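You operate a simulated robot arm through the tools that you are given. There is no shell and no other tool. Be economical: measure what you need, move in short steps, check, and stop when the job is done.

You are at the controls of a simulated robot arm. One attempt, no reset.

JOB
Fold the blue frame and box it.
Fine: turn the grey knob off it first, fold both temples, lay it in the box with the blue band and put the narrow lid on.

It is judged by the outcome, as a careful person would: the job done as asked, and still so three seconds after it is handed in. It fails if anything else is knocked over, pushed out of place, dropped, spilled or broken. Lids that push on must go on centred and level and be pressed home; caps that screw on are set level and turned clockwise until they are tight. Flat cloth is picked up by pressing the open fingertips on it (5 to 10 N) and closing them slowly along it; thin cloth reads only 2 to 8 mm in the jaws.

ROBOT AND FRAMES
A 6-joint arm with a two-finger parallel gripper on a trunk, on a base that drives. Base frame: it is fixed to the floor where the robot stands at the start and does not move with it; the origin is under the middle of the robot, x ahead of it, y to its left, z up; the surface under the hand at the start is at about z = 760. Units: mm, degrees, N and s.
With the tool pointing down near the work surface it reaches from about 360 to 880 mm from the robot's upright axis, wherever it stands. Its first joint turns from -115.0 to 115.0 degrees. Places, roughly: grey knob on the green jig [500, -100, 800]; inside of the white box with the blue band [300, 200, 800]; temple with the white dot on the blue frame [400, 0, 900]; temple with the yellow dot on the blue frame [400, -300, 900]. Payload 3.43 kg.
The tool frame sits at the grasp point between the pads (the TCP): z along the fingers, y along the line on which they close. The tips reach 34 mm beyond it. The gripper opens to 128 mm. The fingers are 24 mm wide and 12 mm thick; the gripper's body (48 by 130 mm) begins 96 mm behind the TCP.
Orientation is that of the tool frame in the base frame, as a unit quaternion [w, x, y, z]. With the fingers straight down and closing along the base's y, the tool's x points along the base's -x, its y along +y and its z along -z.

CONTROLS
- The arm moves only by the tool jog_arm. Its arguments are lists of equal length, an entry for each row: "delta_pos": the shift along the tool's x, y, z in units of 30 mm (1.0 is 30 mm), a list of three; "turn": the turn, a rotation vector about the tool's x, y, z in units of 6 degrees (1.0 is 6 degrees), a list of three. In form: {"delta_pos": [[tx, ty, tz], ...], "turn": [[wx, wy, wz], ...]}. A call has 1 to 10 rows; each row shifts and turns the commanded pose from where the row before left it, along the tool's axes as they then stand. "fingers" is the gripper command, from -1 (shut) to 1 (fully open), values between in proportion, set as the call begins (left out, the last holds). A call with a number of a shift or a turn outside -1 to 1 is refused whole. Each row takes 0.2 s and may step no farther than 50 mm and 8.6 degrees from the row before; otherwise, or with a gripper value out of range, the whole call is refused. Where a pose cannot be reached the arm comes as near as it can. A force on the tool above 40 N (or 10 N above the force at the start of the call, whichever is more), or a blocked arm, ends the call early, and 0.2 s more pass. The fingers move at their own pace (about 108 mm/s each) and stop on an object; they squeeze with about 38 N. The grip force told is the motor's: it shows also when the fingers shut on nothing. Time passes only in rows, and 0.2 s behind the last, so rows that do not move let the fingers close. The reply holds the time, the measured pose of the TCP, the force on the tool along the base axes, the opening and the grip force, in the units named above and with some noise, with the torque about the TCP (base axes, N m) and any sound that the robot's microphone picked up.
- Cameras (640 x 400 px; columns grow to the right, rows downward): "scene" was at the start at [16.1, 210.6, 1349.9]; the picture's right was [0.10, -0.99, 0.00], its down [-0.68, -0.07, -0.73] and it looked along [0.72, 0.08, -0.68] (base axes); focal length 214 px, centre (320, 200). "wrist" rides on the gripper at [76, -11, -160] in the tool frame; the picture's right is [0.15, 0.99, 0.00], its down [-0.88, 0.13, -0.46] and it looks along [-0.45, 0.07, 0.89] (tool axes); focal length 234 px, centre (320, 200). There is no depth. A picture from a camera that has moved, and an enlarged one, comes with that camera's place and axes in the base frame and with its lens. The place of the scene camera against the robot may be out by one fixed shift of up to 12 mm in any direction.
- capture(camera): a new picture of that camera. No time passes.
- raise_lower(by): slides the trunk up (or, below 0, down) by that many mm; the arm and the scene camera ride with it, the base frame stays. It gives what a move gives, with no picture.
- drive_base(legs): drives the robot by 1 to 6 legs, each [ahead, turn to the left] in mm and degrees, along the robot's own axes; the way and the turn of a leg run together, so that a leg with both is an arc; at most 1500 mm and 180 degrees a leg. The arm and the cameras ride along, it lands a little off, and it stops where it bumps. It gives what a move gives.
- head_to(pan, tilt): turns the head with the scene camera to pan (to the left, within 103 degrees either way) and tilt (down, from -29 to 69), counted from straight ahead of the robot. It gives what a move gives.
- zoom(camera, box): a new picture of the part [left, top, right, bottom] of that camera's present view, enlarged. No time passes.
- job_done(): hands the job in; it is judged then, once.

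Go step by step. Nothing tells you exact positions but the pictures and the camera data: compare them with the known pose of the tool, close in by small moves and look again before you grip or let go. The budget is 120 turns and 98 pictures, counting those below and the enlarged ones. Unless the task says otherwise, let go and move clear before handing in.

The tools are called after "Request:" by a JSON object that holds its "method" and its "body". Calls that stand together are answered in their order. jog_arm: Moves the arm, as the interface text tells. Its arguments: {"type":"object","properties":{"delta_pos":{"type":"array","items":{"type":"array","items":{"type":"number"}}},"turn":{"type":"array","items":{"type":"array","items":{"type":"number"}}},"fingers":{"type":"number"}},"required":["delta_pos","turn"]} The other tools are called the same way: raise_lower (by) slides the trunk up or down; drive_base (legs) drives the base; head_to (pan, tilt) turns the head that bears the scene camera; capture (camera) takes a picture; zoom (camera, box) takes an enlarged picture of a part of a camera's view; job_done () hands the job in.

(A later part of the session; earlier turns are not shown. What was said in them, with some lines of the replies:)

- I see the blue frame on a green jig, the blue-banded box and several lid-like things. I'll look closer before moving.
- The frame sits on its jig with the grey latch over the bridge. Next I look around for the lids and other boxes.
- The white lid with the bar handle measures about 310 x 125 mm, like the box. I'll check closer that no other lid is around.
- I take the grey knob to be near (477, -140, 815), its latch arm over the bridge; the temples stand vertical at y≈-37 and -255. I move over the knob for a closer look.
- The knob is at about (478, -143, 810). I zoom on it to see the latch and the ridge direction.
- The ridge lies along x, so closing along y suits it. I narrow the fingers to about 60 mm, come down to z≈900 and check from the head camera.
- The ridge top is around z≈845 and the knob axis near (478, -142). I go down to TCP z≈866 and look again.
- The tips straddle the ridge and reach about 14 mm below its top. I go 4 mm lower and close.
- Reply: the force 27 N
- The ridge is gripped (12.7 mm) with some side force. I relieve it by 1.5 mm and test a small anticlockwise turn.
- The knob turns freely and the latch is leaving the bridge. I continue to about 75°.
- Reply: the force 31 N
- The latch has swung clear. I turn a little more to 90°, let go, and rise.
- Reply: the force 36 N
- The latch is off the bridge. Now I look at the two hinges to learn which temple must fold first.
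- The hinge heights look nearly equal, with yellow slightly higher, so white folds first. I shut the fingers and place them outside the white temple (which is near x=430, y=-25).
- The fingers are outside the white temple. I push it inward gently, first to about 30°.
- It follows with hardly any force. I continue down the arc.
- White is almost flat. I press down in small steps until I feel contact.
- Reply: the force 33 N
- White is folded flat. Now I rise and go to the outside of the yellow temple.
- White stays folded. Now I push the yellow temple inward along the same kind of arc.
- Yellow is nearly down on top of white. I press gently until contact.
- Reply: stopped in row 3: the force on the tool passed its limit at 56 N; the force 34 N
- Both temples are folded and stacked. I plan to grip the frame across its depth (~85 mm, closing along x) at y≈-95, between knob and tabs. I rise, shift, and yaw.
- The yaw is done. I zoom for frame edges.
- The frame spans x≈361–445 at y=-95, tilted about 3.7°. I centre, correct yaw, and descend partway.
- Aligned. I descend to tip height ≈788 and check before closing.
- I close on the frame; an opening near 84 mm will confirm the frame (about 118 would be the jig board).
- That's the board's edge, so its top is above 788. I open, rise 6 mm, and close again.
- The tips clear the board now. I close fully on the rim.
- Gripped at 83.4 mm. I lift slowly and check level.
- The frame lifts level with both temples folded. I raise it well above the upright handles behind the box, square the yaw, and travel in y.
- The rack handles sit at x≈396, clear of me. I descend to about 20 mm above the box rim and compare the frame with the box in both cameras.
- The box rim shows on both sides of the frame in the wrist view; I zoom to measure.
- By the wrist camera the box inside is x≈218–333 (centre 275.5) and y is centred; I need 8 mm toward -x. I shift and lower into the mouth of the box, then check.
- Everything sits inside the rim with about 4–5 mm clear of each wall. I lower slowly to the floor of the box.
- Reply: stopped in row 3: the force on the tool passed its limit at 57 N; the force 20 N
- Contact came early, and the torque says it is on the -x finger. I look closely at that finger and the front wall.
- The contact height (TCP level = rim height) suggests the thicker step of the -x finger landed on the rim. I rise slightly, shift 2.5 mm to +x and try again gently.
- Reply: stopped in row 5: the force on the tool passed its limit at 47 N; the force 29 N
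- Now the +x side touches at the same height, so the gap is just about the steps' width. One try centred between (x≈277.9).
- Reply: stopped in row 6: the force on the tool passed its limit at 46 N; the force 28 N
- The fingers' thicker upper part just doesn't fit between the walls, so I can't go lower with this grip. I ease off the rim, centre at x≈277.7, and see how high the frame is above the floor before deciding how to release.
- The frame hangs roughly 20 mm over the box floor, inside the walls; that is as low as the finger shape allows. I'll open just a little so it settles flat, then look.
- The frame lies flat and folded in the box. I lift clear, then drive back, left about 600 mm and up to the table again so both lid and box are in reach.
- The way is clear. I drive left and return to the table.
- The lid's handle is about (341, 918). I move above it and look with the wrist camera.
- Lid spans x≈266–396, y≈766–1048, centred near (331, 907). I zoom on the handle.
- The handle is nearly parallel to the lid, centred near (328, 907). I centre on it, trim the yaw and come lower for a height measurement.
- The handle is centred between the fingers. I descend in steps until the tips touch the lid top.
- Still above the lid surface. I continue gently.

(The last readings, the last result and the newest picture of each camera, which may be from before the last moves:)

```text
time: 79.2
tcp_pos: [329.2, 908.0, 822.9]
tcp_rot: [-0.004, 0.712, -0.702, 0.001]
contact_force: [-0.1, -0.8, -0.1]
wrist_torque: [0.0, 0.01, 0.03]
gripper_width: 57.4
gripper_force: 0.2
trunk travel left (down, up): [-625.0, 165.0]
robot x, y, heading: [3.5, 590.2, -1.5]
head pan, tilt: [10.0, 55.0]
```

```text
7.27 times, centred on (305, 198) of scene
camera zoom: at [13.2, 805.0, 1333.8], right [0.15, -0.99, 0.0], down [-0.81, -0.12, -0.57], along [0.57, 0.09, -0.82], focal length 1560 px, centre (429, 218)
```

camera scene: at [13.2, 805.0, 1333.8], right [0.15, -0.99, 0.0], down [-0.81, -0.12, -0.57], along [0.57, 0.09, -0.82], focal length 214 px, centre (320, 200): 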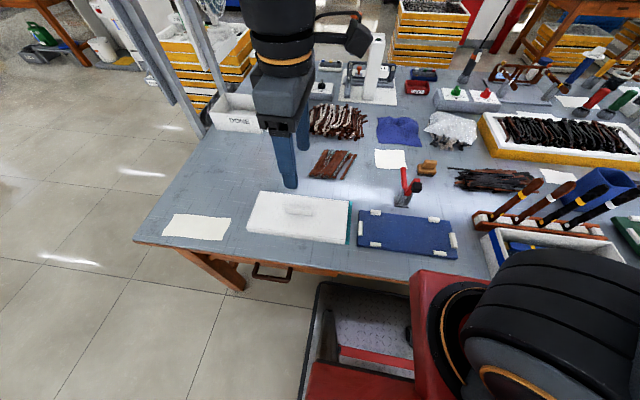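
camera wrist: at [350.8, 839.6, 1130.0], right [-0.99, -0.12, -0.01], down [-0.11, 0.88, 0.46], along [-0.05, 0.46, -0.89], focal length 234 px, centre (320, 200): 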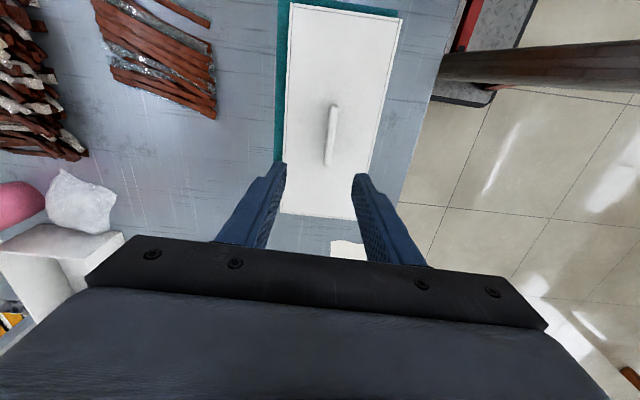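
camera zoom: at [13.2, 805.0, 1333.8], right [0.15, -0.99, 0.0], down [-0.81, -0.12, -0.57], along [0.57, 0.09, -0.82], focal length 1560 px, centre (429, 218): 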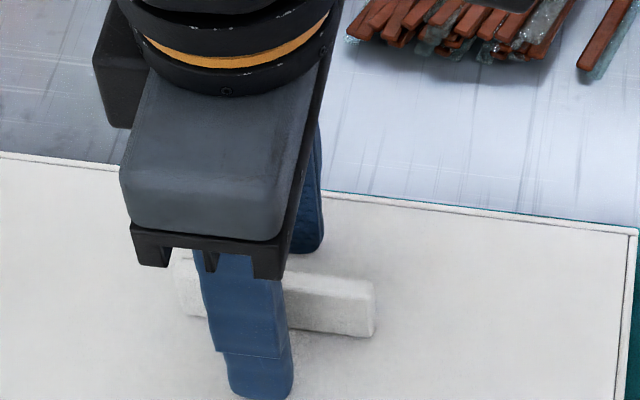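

No contact yet; a few millimetres more.

Request:
{"method": "jog_arm", "body": {"delta_pos": [[0, 0, 0.1], [0, 0, 0.1], [0, 0, 0.1], [0, 0, 0.1], [0, 0, 0.1]], "turn": [[0, 0, 0], [0, 0, 0], [0, 0, 0], [0, 0, 0], [0, 0, 0]], "fingers": -0.1}}

Request:
{"method": "zoom", "body": {"camera": "wrist", "box": [250, 100, 400, 220]}}

```text
time: 79.8
tcp_pos: [330.1, 907.0, 819.3]
tcp_rot: [-0.006, 0.713, -0.702, 0.001]
contact_force: [-2.1, -6.0, 26.4]
wrist_torque: [-0.27, 0.91, 0.2]
gripper_width: 58.7
gripper_force: 1.1
trunk travel left (down, up): [-625.0, 165.0]
robot x, y, heading: [-2.3, 586.2, -1.4]
head pan, tilt: [10.0, 55.0]
stopped in row 3: the force on the tool passed its limit at 51 N (the readings are from after the stop); the commanded pose is now the measured one
```

```text
3.33 times, centred on (325, 160) of wrist
camera zoom: at [341.9, 829.9, 979.2], right [-0.99, -0.16, -0.01], down [-0.15, 0.88, 0.46], along [-0.07, 0.45, -0.89], focal length 781 px, centre (303, 333)
```

zoom: 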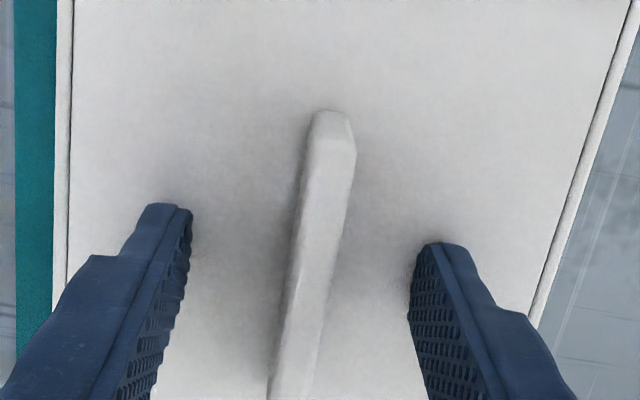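

The lid's top is at z≈785. I rise 3 mm and close on the handle.

Request:
{"method": "jog_arm", "body": {"delta_pos": [[0, 0, -0.12], [0, 0, 0], [0, 0, 0], [0, 0, 0], [0, 0, 0]], "turn": [[0, 0, 0], [0, 0, 0], [0, 0, 0], [0, 0, 0], [0, 0, 0]], "fingers": -1}}

Request:
{"method": "jog_arm", "body": {"delta_pos": [[0, 0, -0.2], [0, 0, -0.5], [0, 0, -0.8], [0, 0, -0.9], [0, 0, 0]], "turn": [[0, 0, 0], [0, 0, 0], [0, 0, 0], [0, 0, 0], [0, 0, 0]], "fingers": -1}}

Request:
{"method": "zoom", "body": {"camera": "wrist", "box": [220, 0, 460, 240]}}

Request:
{"method": "zoom", "body": {"camera": "scene", "box": [220, 140, 380, 260]}}

```text
time: 81.0
tcp_pos: [330.4, 908.6, 822.5]
tcp_rot: [-0.004, 0.712, -0.702, 0.001]
contact_force: [0.0, 0.2, -0.4]
wrist_torque: [0.04, -0.04, -0.01]
gripper_width: 8.7
gripper_force: 37.6
trunk travel left (down, up): [-625.0, 165.0]
robot x, y, heading: [-1.5, 589.6, -1.9]
head pan, tilt: [10.0, 55.0]
```

```text
time: 82.2
tcp_pos: [329.2, 906.9, 894.7]
tcp_rot: [-0.004, 0.712, -0.702, 0.002]
contact_force: [-0.5, 0.2, -0.4]
wrist_torque: [-0.01, -0.03, 0.0]
gripper_width: 8.7
gripper_force: 38.0
trunk travel left (down, up): [-625.0, 165.0]
robot x, y, heading: [2.9, 597.7, -1.2]
head pan, tilt: [10.0, 55.0]
```

```text
1.67 times, centred on (340, 120) of wrist
camera zoom: at [341.2, 830.2, 1054.0], right [-0.99, -0.16, -0.01], down [-0.15, 0.88, 0.46], along [-0.07, 0.45, -0.89], focal length 390 px, centre (287, 333)
```

zoom: 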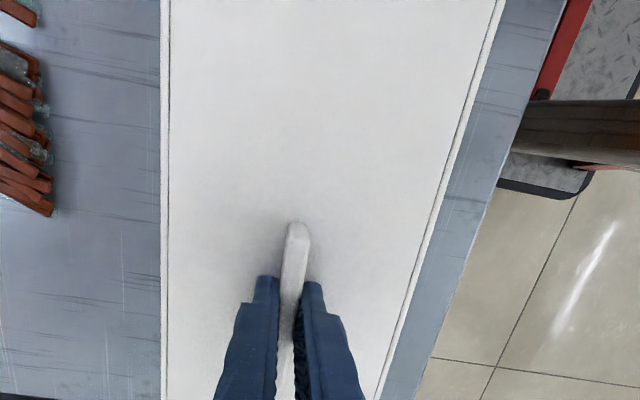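

```text
3.33 times, centred on (300, 200) of scene
camera zoom: at [13.3, 805.1, 1333.8], right [0.15, -0.99, 0.0], down [-0.81, -0.12, -0.57], along [0.57, 0.09, -0.82], focal length 715 px, centre (387, 200)
```

zoom: 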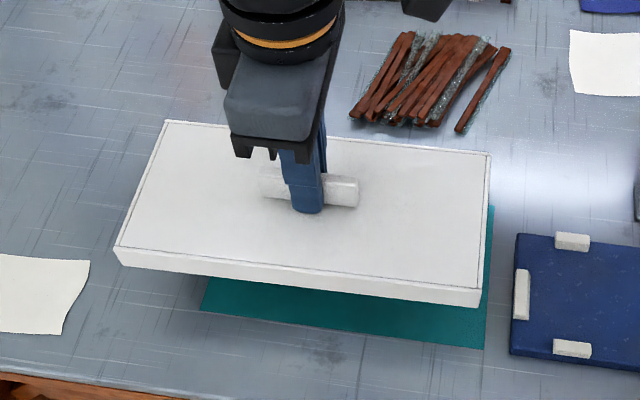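

The lid is held level by its handle, and it matches the box in size (≈132 × 284 vs ≈123 × 273). I raise it and carry it on an arc towards the box, staying in reach.

Request:
{"method": "jog_arm", "body": {"delta_pos": [[0, 0, -0.93], [0, 0, -0.93], [0, 0, -0.93], [0, -0.85, -0.93], [0, -0.85, -0.93], [0, -0.85, -0.93], [0, -0.85, -0.93], [0, 0, 0]], "turn": [[0, 0, 0], [0, 0, 0], [0, 0, 0], [0, 0, 0], [0, 0, 0], [0, 0, 0], [0, 0, 0], [0, 0, 0]], "fingers": -1}}

Request:
{"method": "jog_arm", "body": {"delta_pos": [[0.9, 0, 0], [0.95, 0, 0], [0.95, 0, 0], [0.95, 0, 0], [0.95, 0, 0], [0.95, 0, 0], [0.95, 0, 0], [0.95, 0, 0], [0.95, 0, 0], [0.95, 0, 0]], "turn": [[0, 0, 0], [0, 0, 0], [0, 0, 0], [0, 0, 0], [0, 0, 0], [0, 0, 0], [0, 0, 0], [0, 0, 0], [0, 0, 0], [0, 0, 0]], "fingers": -1}}

Request:
{"method": "jog_arm", "body": {"delta_pos": [[0.95, 0, 0], [0.95, 0, 0], [0.95, 0, 0], [0.95, 0, 0], [0.95, 0, 0], [0.95, 0, 0], [0.95, 0, 0], [0.95, 0, 0], [0.95, 0, 0], [0, 0, 0]], "turn": [[0, 0, 0], [0, 0, 0], [0, 0, 0], [0, 0, 0], [0, 0, 0], [0, 0, 0], [0, 0, 0], [0, 0, 0], [0, 0, 0], [0, 0, 0]], "fingers": -1}}

Request:
{"method": "head_to", "body": {"pan": -45, "tilt": 50}}

Request:
{"method": "capture", "body": {"camera": "scene"}}

```text
time: 84.0
tcp_pos: [430.8, 906.9, 1090.7]
tcp_rot: [-0.003, 0.712, -0.702, 0.001]
contact_force: [-0.3, -0.7, -0.8]
wrist_torque: [0.0, 0.01, 0.01]
gripper_width: 8.6
gripper_force: 38.0
trunk travel left (down, up): [-625.0, 165.0]
robot x, y, heading: [3.9, 592.4, -1.4]
head pan, tilt: [10.0, 55.0]
```

```text
time: 86.2
tcp_pos: [435.1, 625.0, 1090.3]
tcp_rot: [-0.004, 0.712, -0.702, 0.001]
contact_force: [-0.8, -0.2, -0.5]
wrist_torque: [-0.03, 0.0, 0.02]
gripper_width: 9.0
gripper_force: 38.4
trunk travel left (down, up): [-625.0, 165.0]
robot x, y, heading: [2.6, 591.6, -1.3]
head pan, tilt: [10.0, 55.0]
```

```text
time: 88.4
tcp_pos: [440.1, 367.6, 1087.7]
tcp_rot: [-0.004, 0.713, -0.702, 0.0]
contact_force: [0.2, -0.5, -0.4]
wrist_torque: [0.03, -0.01, 0.01]
gripper_width: 9.2
gripper_force: 38.3
trunk travel left (down, up): [-625.0, 165.0]
robot x, y, heading: [1.2, 591.1, -1.4]
head pan, tilt: [10.0, 55.0]
```

```text
time: 89.6
tcp_pos: [438.8, 367.4, 1089.6]
tcp_rot: [-0.004, 0.711, -0.703, 0.001]
contact_force: [0.2, -0.1, -0.4]
wrist_torque: [0.0, 0.0, -0.01]
gripper_width: 8.5
gripper_force: 37.9
trunk travel left (down, up): [-625.0, 165.0]
robot x, y, heading: [5.7, 595.2, -1.4]
head pan, tilt: [-45.0, 50.0]
```

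```text
23 pictures are left
camera scene: at [-5.0, 738.4, 1340.4], right [-0.72, -0.69, 0.0], down [-0.53, 0.55, -0.64], along [0.44, -0.47, -0.77], focal length 214 px, centre (320, 200)
```

scene: 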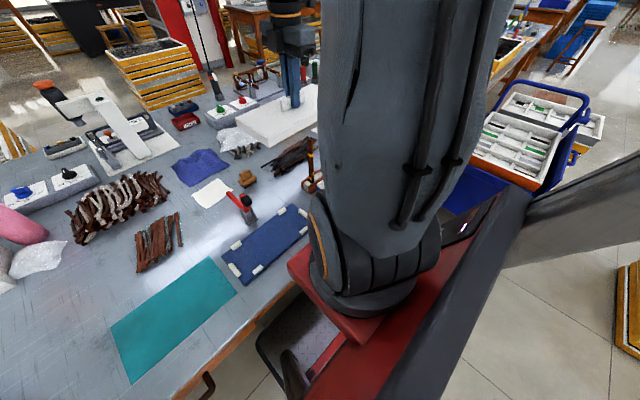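

The arm column blocks the head camera from here, so I carry the lid back to near the original station, where the box is in clear view.

Request:
{"method": "drive_base", "body": {"legs": [[-280, 0], [0, -90], [620, 0], [0, 91.4]]}}

Request:
{"method": "drive_base", "body": {"legs": [[270, 0]]}}

Request:
{"method": "head_to", "body": {"pan": 6, "tilt": 55}}

```text
time: 102.4
tcp_pos: [152.6, -231.5, 1089.0]
tcp_rot: [-0.005, 0.725, -0.689, 0.001]
contact_force: [-0.6, -0.8, 0.0]
wrist_torque: [0.0, 0.0, 0.0]
gripper_width: 8.8
gripper_force: 38.1
trunk travel left (down, up): [-625.0, 165.0]
robot x, y, heading: [-290.5, -26.1, 0.6]
head pan, tilt: [-45.0, 50.0]
```

```text
time: 104.3
tcp_pos: [423.6, -230.6, 1088.6]
tcp_rot: [-0.004, 0.724, -0.69, 0.001]
contact_force: [0.6, 0.1, -0.1]
wrist_torque: [-0.04, -0.03, -0.02]
gripper_width: 8.4
gripper_force: 37.9
trunk travel left (down, up): [-625.0, 165.0]
robot x, y, heading: [-13.7, -21.9, 0.4]
head pan, tilt: [-45.0, 50.0]
```

```text
time: 105.5
tcp_pos: [425.1, -231.4, 1088.3]
tcp_rot: [-0.004, 0.724, -0.689, 0.001]
contact_force: [0.7, -0.6, 0.2]
wrist_torque: [0.01, -0.01, 0.04]
gripper_width: 9.0
gripper_force: 38.1
trunk travel left (down, up): [-625.0, 165.0]
robot x, y, heading: [-21.0, -20.5, 0.8]
head pan, tilt: [6.0, 55.0]
```

I square the lid's yaw and bring it over the box.

Request:
{"method": "jog_arm", "body": {"delta_pos": [[-0.6, 0, 0], [-0.9, 0, 0], [-0.95, 0, 0], [-0.95, 0, 0], [-0.95, 0, 0], [-0.95, 0, 0], [-0.95, 0, 0], [-0.95, 0, 0], [-0.95, 0, 0], [-0.95, 0, 0]], "turn": [[0, 0, 0.42], [0, 0, 0], [0, 0, 0], [0, 0, 0], [0, 0, 0], [0, 0, 0], [0, 0, 0], [0, 0, 0], [0, 0, 0], [0, 0, 0]], "fingers": -1}}

Request:
{"method": "jog_arm", "body": {"delta_pos": [[-0.95, 0.1, 0], [-0.95, 0.5, 0], [-0.95, 0.7, 0], [-0.95, 0.8, 0], [-0.9, 0.8, 0], [-0.9, 0.8, 0], [-0.9, 0.8, 0], [0, 0.4, 0], [0, 0, 0]], "turn": [[0, 0, 0], [0, 0, 0], [0, 0, 0], [0, 0, 0], [0, 0, 0], [0, 0, 0], [0, 0, 0], [0, 0, 0], [0, 0, 0]], "fingers": -1}}

Request:
{"method": "zoom", "body": {"camera": "scene", "box": [220, 110, 420, 270]}}

```text
time: 107.7
tcp_pos: [421.2, 43.4, 1089.7]
tcp_rot: [-0.004, 0.708, -0.706, 0.0]
contact_force: [0.1, -0.3, -0.6]
wrist_torque: [0.03, -0.02, 0.05]
gripper_width: 8.8
gripper_force: 38.4
trunk travel left (down, up): [-625.0, 165.0]
robot x, y, heading: [-16.8, -20.9, 0.5]
head pan, tilt: [6.0, 55.0]
```

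```text
time: 109.7
tcp_pos: [274.2, 238.0, 1090.1]
tcp_rot: [-0.004, 0.709, -0.706, 0.0]
contact_force: [0.3, -0.2, -0.1]
wrist_torque: [-0.03, 0.05, 0.0]
gripper_width: 8.6
gripper_force: 38.1
trunk travel left (down, up): [-625.0, 165.0]
robot x, y, heading: [-21.1, -25.8, 0.3]
head pan, tilt: [6.0, 55.0]
```

```text
2.50 times, centred on (320, 190) of scene
camera zoom: at [-15.0, 186.6, 1333.8], right [0.11, -0.99, 0.0], down [-0.81, -0.09, -0.57], along [0.57, 0.06, -0.82], focal length 536 px, centre (320, 225)
```

zoom: 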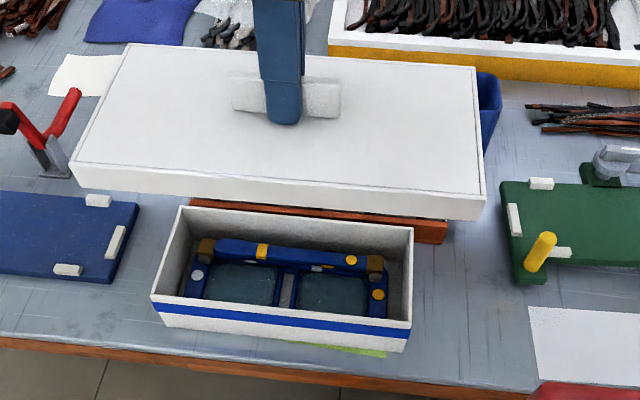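

The box with the folded frame is in clear view. I lower the lid to about 20 mm above the rim and compare edges.

Request:
{"method": "jog_arm", "body": {"delta_pos": [[-0.37, 0, 0.9], [0, 0, 0.95], [0, 0, 0.95], [0, 0, 0.95], [0, 0, 0.95], [0, 0, 0.95], [0, 0, 0.5], [0, 0, 0]], "turn": [[0, 0, 0], [0, 0, 0], [0, 0, 0], [0, 0, 0], [0, 0, 0], [0, 0, 0], [0, 0, 0], [0, 0, 0]], "fingers": -1}}

Request:
{"method": "zoom", "body": {"camera": "scene", "box": [250, 150, 390, 260]}}

```text
time: 111.5
tcp_pos: [275.3, 248.3, 905.0]
tcp_rot: [-0.004, 0.708, -0.706, 0.001]
contact_force: [-0.7, -0.5, -0.7]
wrist_torque: [0.01, 0.0, 0.02]
gripper_width: 8.9
gripper_force: 37.9
trunk travel left (down, up): [-625.0, 165.0]
robot x, y, heading: [-20.9, -22.3, 0.6]
head pan, tilt: [6.0, 55.0]
```

```text
3.64 times, centred on (320, 205) of scene
camera zoom: at [-15.1, 186.6, 1333.9], right [0.11, -0.99, 0.0], down [-0.81, -0.09, -0.57], along [0.57, 0.06, -0.82], focal length 780 px, centre (320, 182)
```

zoom: 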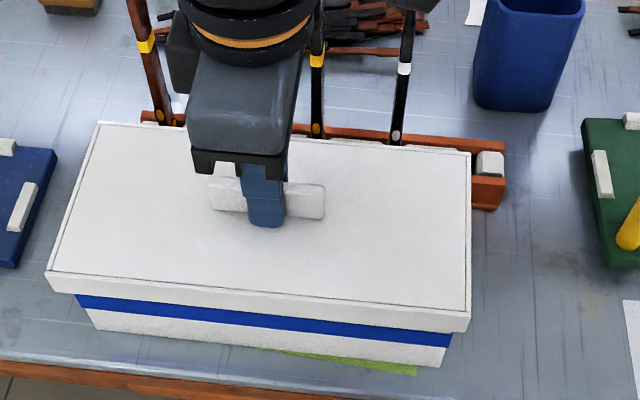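

Relative to the box, the lid looks about 3 mm too far in +y, 2–3 mm too far in -x, with ~0.5° yaw. I correct and lower to just above the rim.

Request:
{"method": "jog_arm", "body": {"delta_pos": [[0.1, -0.07, 0], [0, 0, 0.25], [0, 0, 0.2], [0, 0, 0]], "turn": [[0, 0, 0.08], [0, 0, 0], [0, 0, 0], [0, 0, 0]], "fingers": -1}}

Request:
{"method": "zoom", "body": {"camera": "scene", "box": [255, 200, 325, 250]}}

Request:
{"method": "zoom", "body": {"camera": "scene", "box": [310, 205, 380, 255]}}

```text
time: 112.5
tcp_pos: [278.2, 244.7, 891.6]
tcp_rot: [0.004, -0.706, 0.708, -0.001]
contact_force: [0.6, 0.7, -1.2]
wrist_torque: [0.02, -0.01, -0.05]
gripper_width: 8.8
gripper_force: 38.5
trunk travel left (down, up): [-625.0, 165.0]
robot x, y, heading: [-17.6, -24.7, 0.8]
head pan, tilt: [6.0, 55.0]
```

```text
8.00 times, centred on (290, 225) of scene
camera zoom: at [-15.0, 186.6, 1333.8], right [0.11, -0.99, 0.0], down [-0.81, -0.09, -0.57], along [0.57, 0.06, -0.82], focal length 1716 px, centre (560, 0)
```

zoom: 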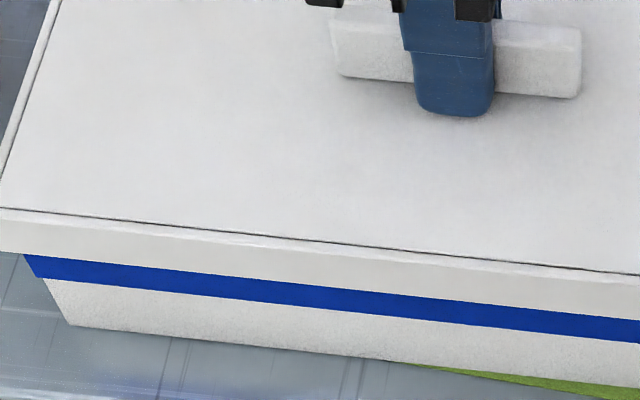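

```text
8.00 times, centred on (345, 230) of scene
camera zoom: at [-15.0, 186.6, 1333.8], right [0.11, -0.99, 0.0], down [-0.81, -0.09, -0.57], along [0.57, 0.06, -0.82], focal length 1716 px, centre (120, -40)
```

zoom: 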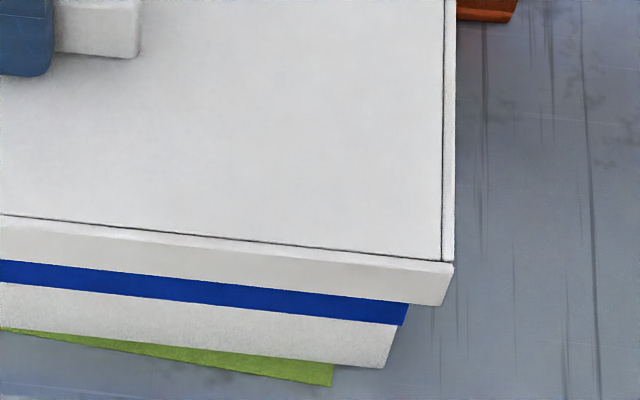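

In x the overhang looks even; in y the right overhang is a bit larger, so I shift +2 mm in y and lower slowly, watching force.

Request:
{"method": "jog_arm", "body": {"delta_pos": [[-0.065, 0, 0], [0, 0, 0.1], [0, 0, 0.1], [0, 0, 0.1], [0, 0, 0.1], [0, 0, 0.1], [0, 0, 0.1]], "turn": [[0, 0, 0], [0, 0, 0], [0, 0, 0], [0, 0, 0], [0, 0, 0], [0, 0, 0], [0, 0, 0]], "fingers": -1}}

```text
time: 114.1
tcp_pos: [277.4, 247.9, 874.0]
tcp_rot: [0.005, -0.706, 0.708, -0.001]
contact_force: [0.1, -2.2, 16.9]
wrist_torque: [-0.36, 0.54, 0.01]
gripper_width: 8.8
gripper_force: 37.9
trunk travel left (down, up): [-625.0, 165.0]
robot x, y, heading: [-15.3, -24.6, 0.4]
head pan, tilt: [6.0, 55.0]
```

Light contact with the lid possibly already over the rim; I check the corners.

Request:
{"method": "zoom", "body": {"camera": "scene", "box": [250, 160, 385, 260]}}

```text
4.00 times, centred on (318, 210) of scene
camera zoom: at [-15.3, 186.3, 1334.1], right [0.11, -0.99, 0.0], down [-0.81, -0.09, -0.57], along [0.57, 0.06, -0.82], focal length 858 px, centre (330, 160)
```

zoom: 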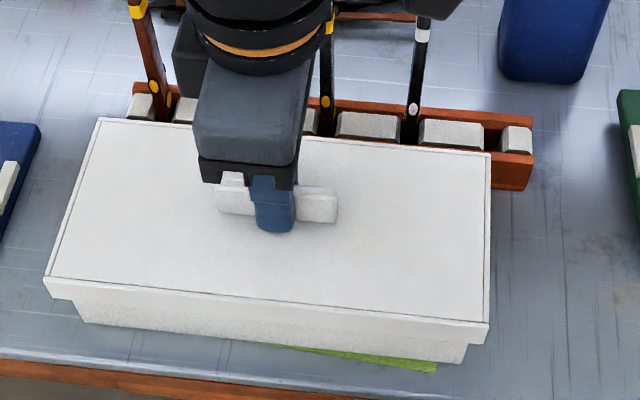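

The skirt seems to be over the rim. I nudge 1 mm toward -x (where it rubs) and press on in small steps.

Request:
{"method": "jog_arm", "body": {"delta_pos": [[0, 0.03, 0], [0, 0, 0.06], [0, 0, 0.06], [0, 0, 0.06], [0, 0, 0.06]], "turn": [[0, 0, 0], [0, 0, 0], [0, 0, 0], [0, 0, 0], [0, 0, 0]], "fingers": -1}}

Request:
{"method": "zoom", "body": {"camera": "scene", "box": [250, 170, 385, 260]}}

```text
time: 114.8
tcp_pos: [278.0, 248.0, 873.0]
tcp_rot: [0.006, -0.706, 0.709, 0.0]
contact_force: [-4.9, -4.3, 23.9]
wrist_torque: [-0.17, 0.79, 0.0]
gripper_width: 9.1
gripper_force: 38.4
trunk travel left (down, up): [-625.0, 165.0]
robot x, y, heading: [-20.9, -24.5, 0.5]
head pan, tilt: [6.0, 55.0]
stopped in row 3: the force on the tool passed its limit at 50 N (the readings are from after the stop); the commanded pose is now the measured one
```

```text
4.44 times, centred on (318, 215) of scene
camera zoom: at [-15.4, 186.0, 1333.9], right [0.11, -0.99, 0.0], down [-0.81, -0.09, -0.57], along [0.57, 0.06, -0.82], focal length 953 px, centre (331, 133)
```

zoom: 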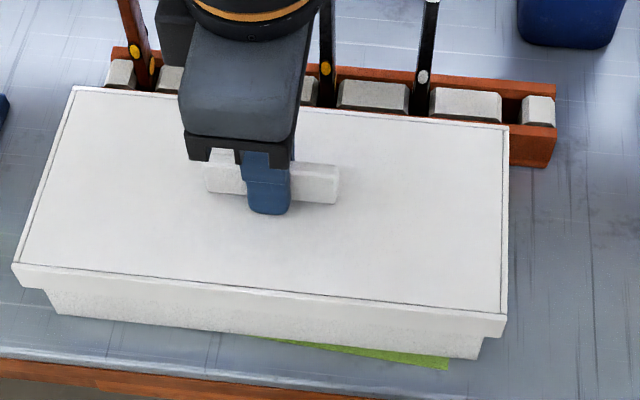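

It stopped at 50 N, load on the -x side. I zoom both ends to see whether the lid is seated and level.

Request:
{"method": "zoom", "body": {"camera": "scene", "box": [248, 205, 288, 245]}}

Request:
{"method": "zoom", "body": {"camera": "scene", "box": [330, 215, 370, 255]}}

```text
10.00 times, centred on (268, 225) of scene
camera zoom: at [-15.4, 186.0, 1333.9], right [0.11, -0.99, 0.0], down [-0.81, -0.09, -0.57], along [0.57, 0.06, -0.82], focal length 2145 px, centre (840, -50)
```

zoom: 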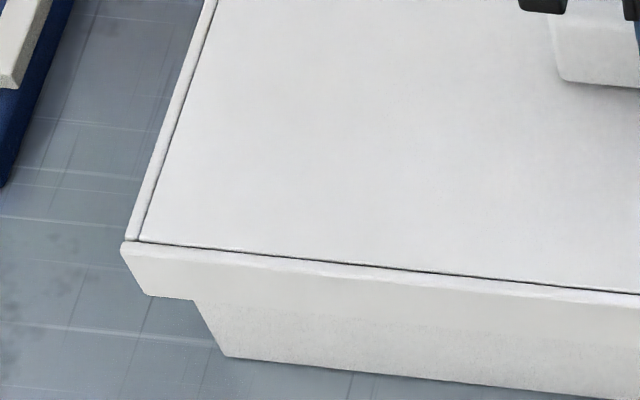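

```text
10.00 times, centred on (350, 235) of scene
camera zoom: at [-15.4, 186.0, 1333.9], right [0.11, -0.99, 0.0], down [-0.81, -0.09, -0.57], along [0.57, 0.06, -0.82], focal length 2145 px, centre (20, -150)
```

zoom: 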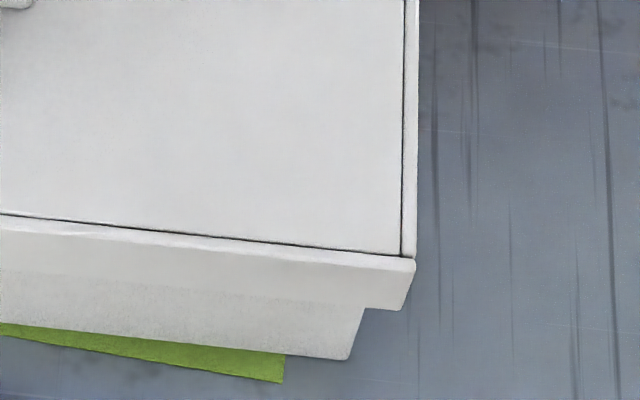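

The lid is level and centred over the box (within ~1 mm) with its skirt well below the rim. I let go of the handle so it can settle, then press from above with shut fingers.

Request:
{"method": "jog_arm", "body": {"delta_pos": [[0, 0, 0], [0, 0, 0], [0, 0, -0.7], [0, 0, -0.8], [0, 0, -0.3], [0, 0, 0]], "turn": [[0, 0, 0], [0, 0, 0], [0, 0, 0], [0, 0, 0], [0, 0, 0], [0, 0, 0]], "fingers": -0.4}}

Request:
{"method": "zoom", "body": {"camera": "wrist", "box": [200, 0, 440, 240]}}

Request:
{"method": "zoom", "body": {"camera": "scene", "box": [248, 205, 288, 245]}}

```text
time: 116.2
tcp_pos: [278.0, 247.7, 926.8]
tcp_rot: [0.006, -0.705, 0.709, 0.0]
contact_force: [0.7, -0.8, 0.0]
wrist_torque: [-0.01, 0.0, 0.0]
gripper_width: 38.3
gripper_force: 0.1
trunk travel left (down, up): [-625.0, 165.0]
robot x, y, heading: [-23.3, -22.4, 0.9]
head pan, tilt: [6.0, 55.0]
```

```text
1.67 times, centred on (320, 120) of wrist
camera zoom: at [287.3, 170.1, 1085.5], right [-0.99, -0.14, -0.01], down [-0.13, 0.88, 0.46], along [-0.06, 0.46, -0.89], focal length 390 px, centre (320, 333)
```

zoom: 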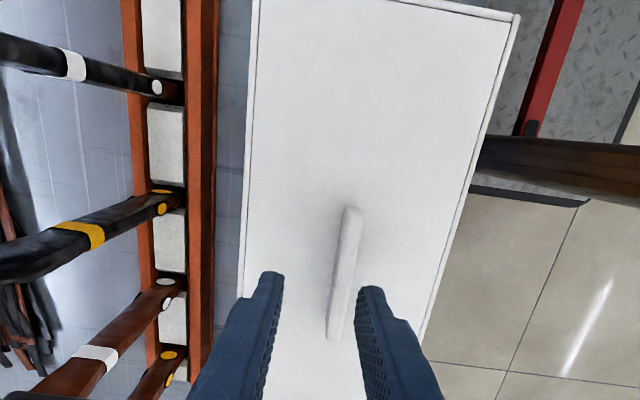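

```text
10.00 times, centred on (268, 225) of scene
camera zoom: at [-14.9, 186.6, 1333.8], right [0.11, -0.99, 0.0], down [-0.81, -0.09, -0.57], along [0.57, 0.06, -0.82], focal length 2145 px, centre (840, -50)
```

zoom: 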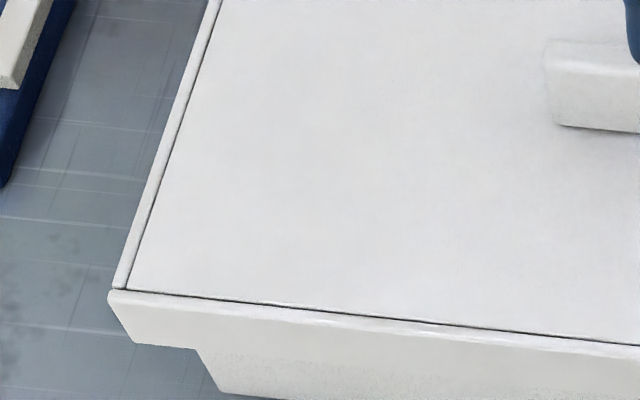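

On letting go, the handle stuck to the -x finger and the lid and box slid together about 10–12 mm toward -x; the lid is still on. I centre over the handle at (263, 246), shut the fingers and press down.

Request:
{"method": "jog_arm", "body": {"delta_pos": [[0, 0.25, 0], [0, 0.25, 0], [0, 0, 0.5], [0, 0, 0.3], [0, 0, 0.12], [0, 0, 0.12], [0, 0, 0.12], [0, 0, 0.12], [0, 0, 0.12], [0, 0, 0.12]], "turn": [[0, 0, 0], [0, 0, 0], [0, 0, 0], [0, 0, 0], [0, 0, 0], [0, 0, 0], [0, 0, 0], [0, 0, 0], [0, 0, 0], [0, 0, 0]], "fingers": -1}}

Request:
{"method": "zoom", "body": {"camera": "scene", "box": [248, 170, 378, 270]}}

```text
time: 117.2
tcp_pos: [262.0, 248.7, 903.8]
tcp_rot: [0.007, -0.704, 0.71, 0.0]
contact_force: [-4.0, -5.6, 21.5]
wrist_torque: [-0.27, 0.16, -0.02]
gripper_width: 0.0
gripper_force: 33.3
trunk travel left (down, up): [-625.0, 165.0]
robot x, y, heading: [-15.8, -23.3, 0.4]
head pan, tilt: [6.0, 55.0]
stopped in row 5: the force on the tool passed its limit at 47 N (the readings are from after the stop); the commanded pose is now the measured one
```

```text
4.00 times, centred on (313, 220) of scene
camera zoom: at [-15.5, 186.0, 1334.1], right [0.11, -0.99, 0.0], down [-0.81, -0.09, -0.57], along [0.57, 0.06, -0.82], focal length 858 px, centre (348, 120)
```

zoom: 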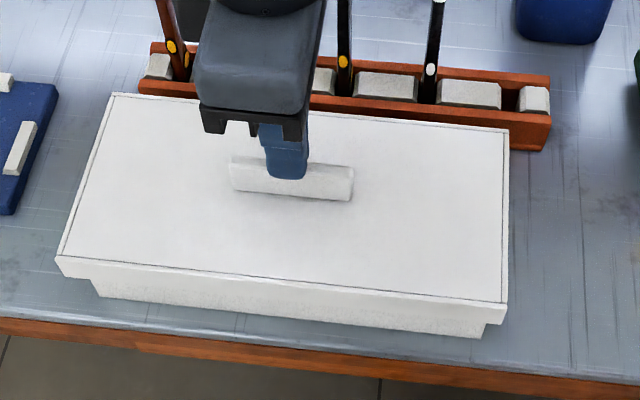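

The lid is level and centred, and the blue band is fully under its skirt. I press once more a little harder to confirm it is home.

Request:
{"method": "jog_arm", "body": {"delta_pos": [[0, 0, 0.02], [0, 0, 0.02]], "turn": [[0, 0, 0], [0, 0, 0]], "fingers": -1}}

Request:
{"method": "jog_arm", "body": {"delta_pos": [[0, 0, 0.03], [0, 0, 0.03], [0, 0, 0.03]], "turn": [[0, 0, 0], [0, 0, 0], [0, 0, 0]], "fingers": -1}}

```text
time: 117.7
tcp_pos: [262.9, 249.4, 905.0]
tcp_rot: [0.006, -0.705, 0.709, -0.001]
contact_force: [-7.1, -6.8, 28.0]
wrist_torque: [-0.36, 0.21, 0.01]
gripper_width: 0.0
gripper_force: 32.8
trunk travel left (down, up): [-625.0, 165.0]
robot x, y, heading: [-19.2, -25.1, 0.4]
head pan, tilt: [6.0, 55.0]
stopped in row 2: the force on the tool passed its limit at 42 N (the readings are from after the stop); the commanded pose is now the measured one
```

```text
time: 118.1
tcp_pos: [264.0, 249.4, 905.1]
tcp_rot: [0.006, -0.706, 0.709, 0.0]
contact_force: [-6.5, -6.7, 28.3]
wrist_torque: [-0.32, 0.23, -0.06]
gripper_width: 0.0
gripper_force: 33.1
trunk travel left (down, up): [-625.0, 165.0]
robot x, y, heading: [-17.2, -24.6, 0.1]
head pan, tilt: [6.0, 55.0]
stopped in row 1: the force on the tool passed its limit at 43 N (the readings are from after the stop); the commanded pose is now the measured one
```

The lid does not yield any further and is level, so it is home. I rise clear and take a final look.

Request:
{"method": "jog_arm", "body": {"delta_pos": [[0, 0, -0.3], [0, 0, -0.9], [0, 0, -0.95], [0, 0, -0.95], [0, 0, -0.95], [0, 0, -0.95], [0, 0, -0.95], [0, 0, 0], [0, 0, 0]], "turn": [[0, 0, 0], [0, 0, 0], [0, 0, 0], [0, 0, 0], [0, 0, 0], [0, 0, 0], [0, 0, 0], [0, 0, 0], [0, 0, 0]], "fingers": -1}}

Request:
{"method": "zoom", "body": {"camera": "scene", "box": [240, 150, 400, 270]}}

Request:
{"method": "capture", "body": {"camera": "wrist"}}

```text
time: 120.1
tcp_pos: [261.9, 247.2, 1084.3]
tcp_rot: [0.007, -0.705, 0.709, -0.001]
contact_force: [-0.7, 0.2, -1.0]
wrist_torque: [0.02, -0.02, 0.0]
gripper_width: 0.0
gripper_force: 33.2
trunk travel left (down, up): [-625.0, 165.0]
robot x, y, heading: [-19.2, -22.2, 0.6]
head pan, tilt: [6.0, 55.0]
```

```text
3.33 times, centred on (320, 210) of scene
camera zoom: at [-15.0, 186.5, 1333.8], right [0.11, -0.99, 0.0], down [-0.81, -0.09, -0.57], along [0.57, 0.06, -0.82], focal length 715 px, centre (320, 167)
```

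zoom: 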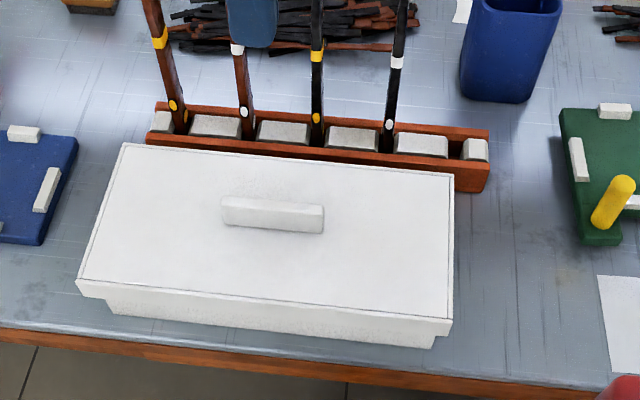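

```text
10 pictures are left
camera wrist: at [272.3, 168.7, 1242.2], right [-0.99, -0.14, -0.01], down [-0.13, 0.88, 0.46], along [-0.05, 0.46, -0.89], focal length 234 px, centre (320, 200)
```

wrist: 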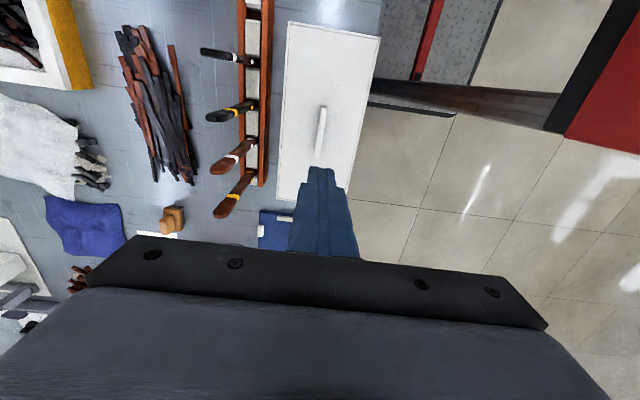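

The lid sits level and centred on the box, the rack and the other things stand where they were, and the hand is clear. I hand the job in.

Request:
{"method": "job_done", "body": {}}

```text
The job is handed in.
```

The blue frame is folded and lies in the blue-banded box, with the lid pressed on and level; the grey knob was turned off the frame first.

- **Drop into the box:** I let the frame go about 20 mm above the box floor, because the fingers were too thick to reach lower between the walls. It landed flat and stayed folded.
- **Box moved:** When I let go of the lid's handle, it stuck to one finger. The box and lid slid together about 10 mm towards the robot, and I did not move them back.
- **Lid fit:** The lid stopped moving under presses of 40–50 N and looked centred to within about 1 mm. I could not see directly whether any gap is left under it. It was the only loose lid I saw, so I took it to be the narrow one.
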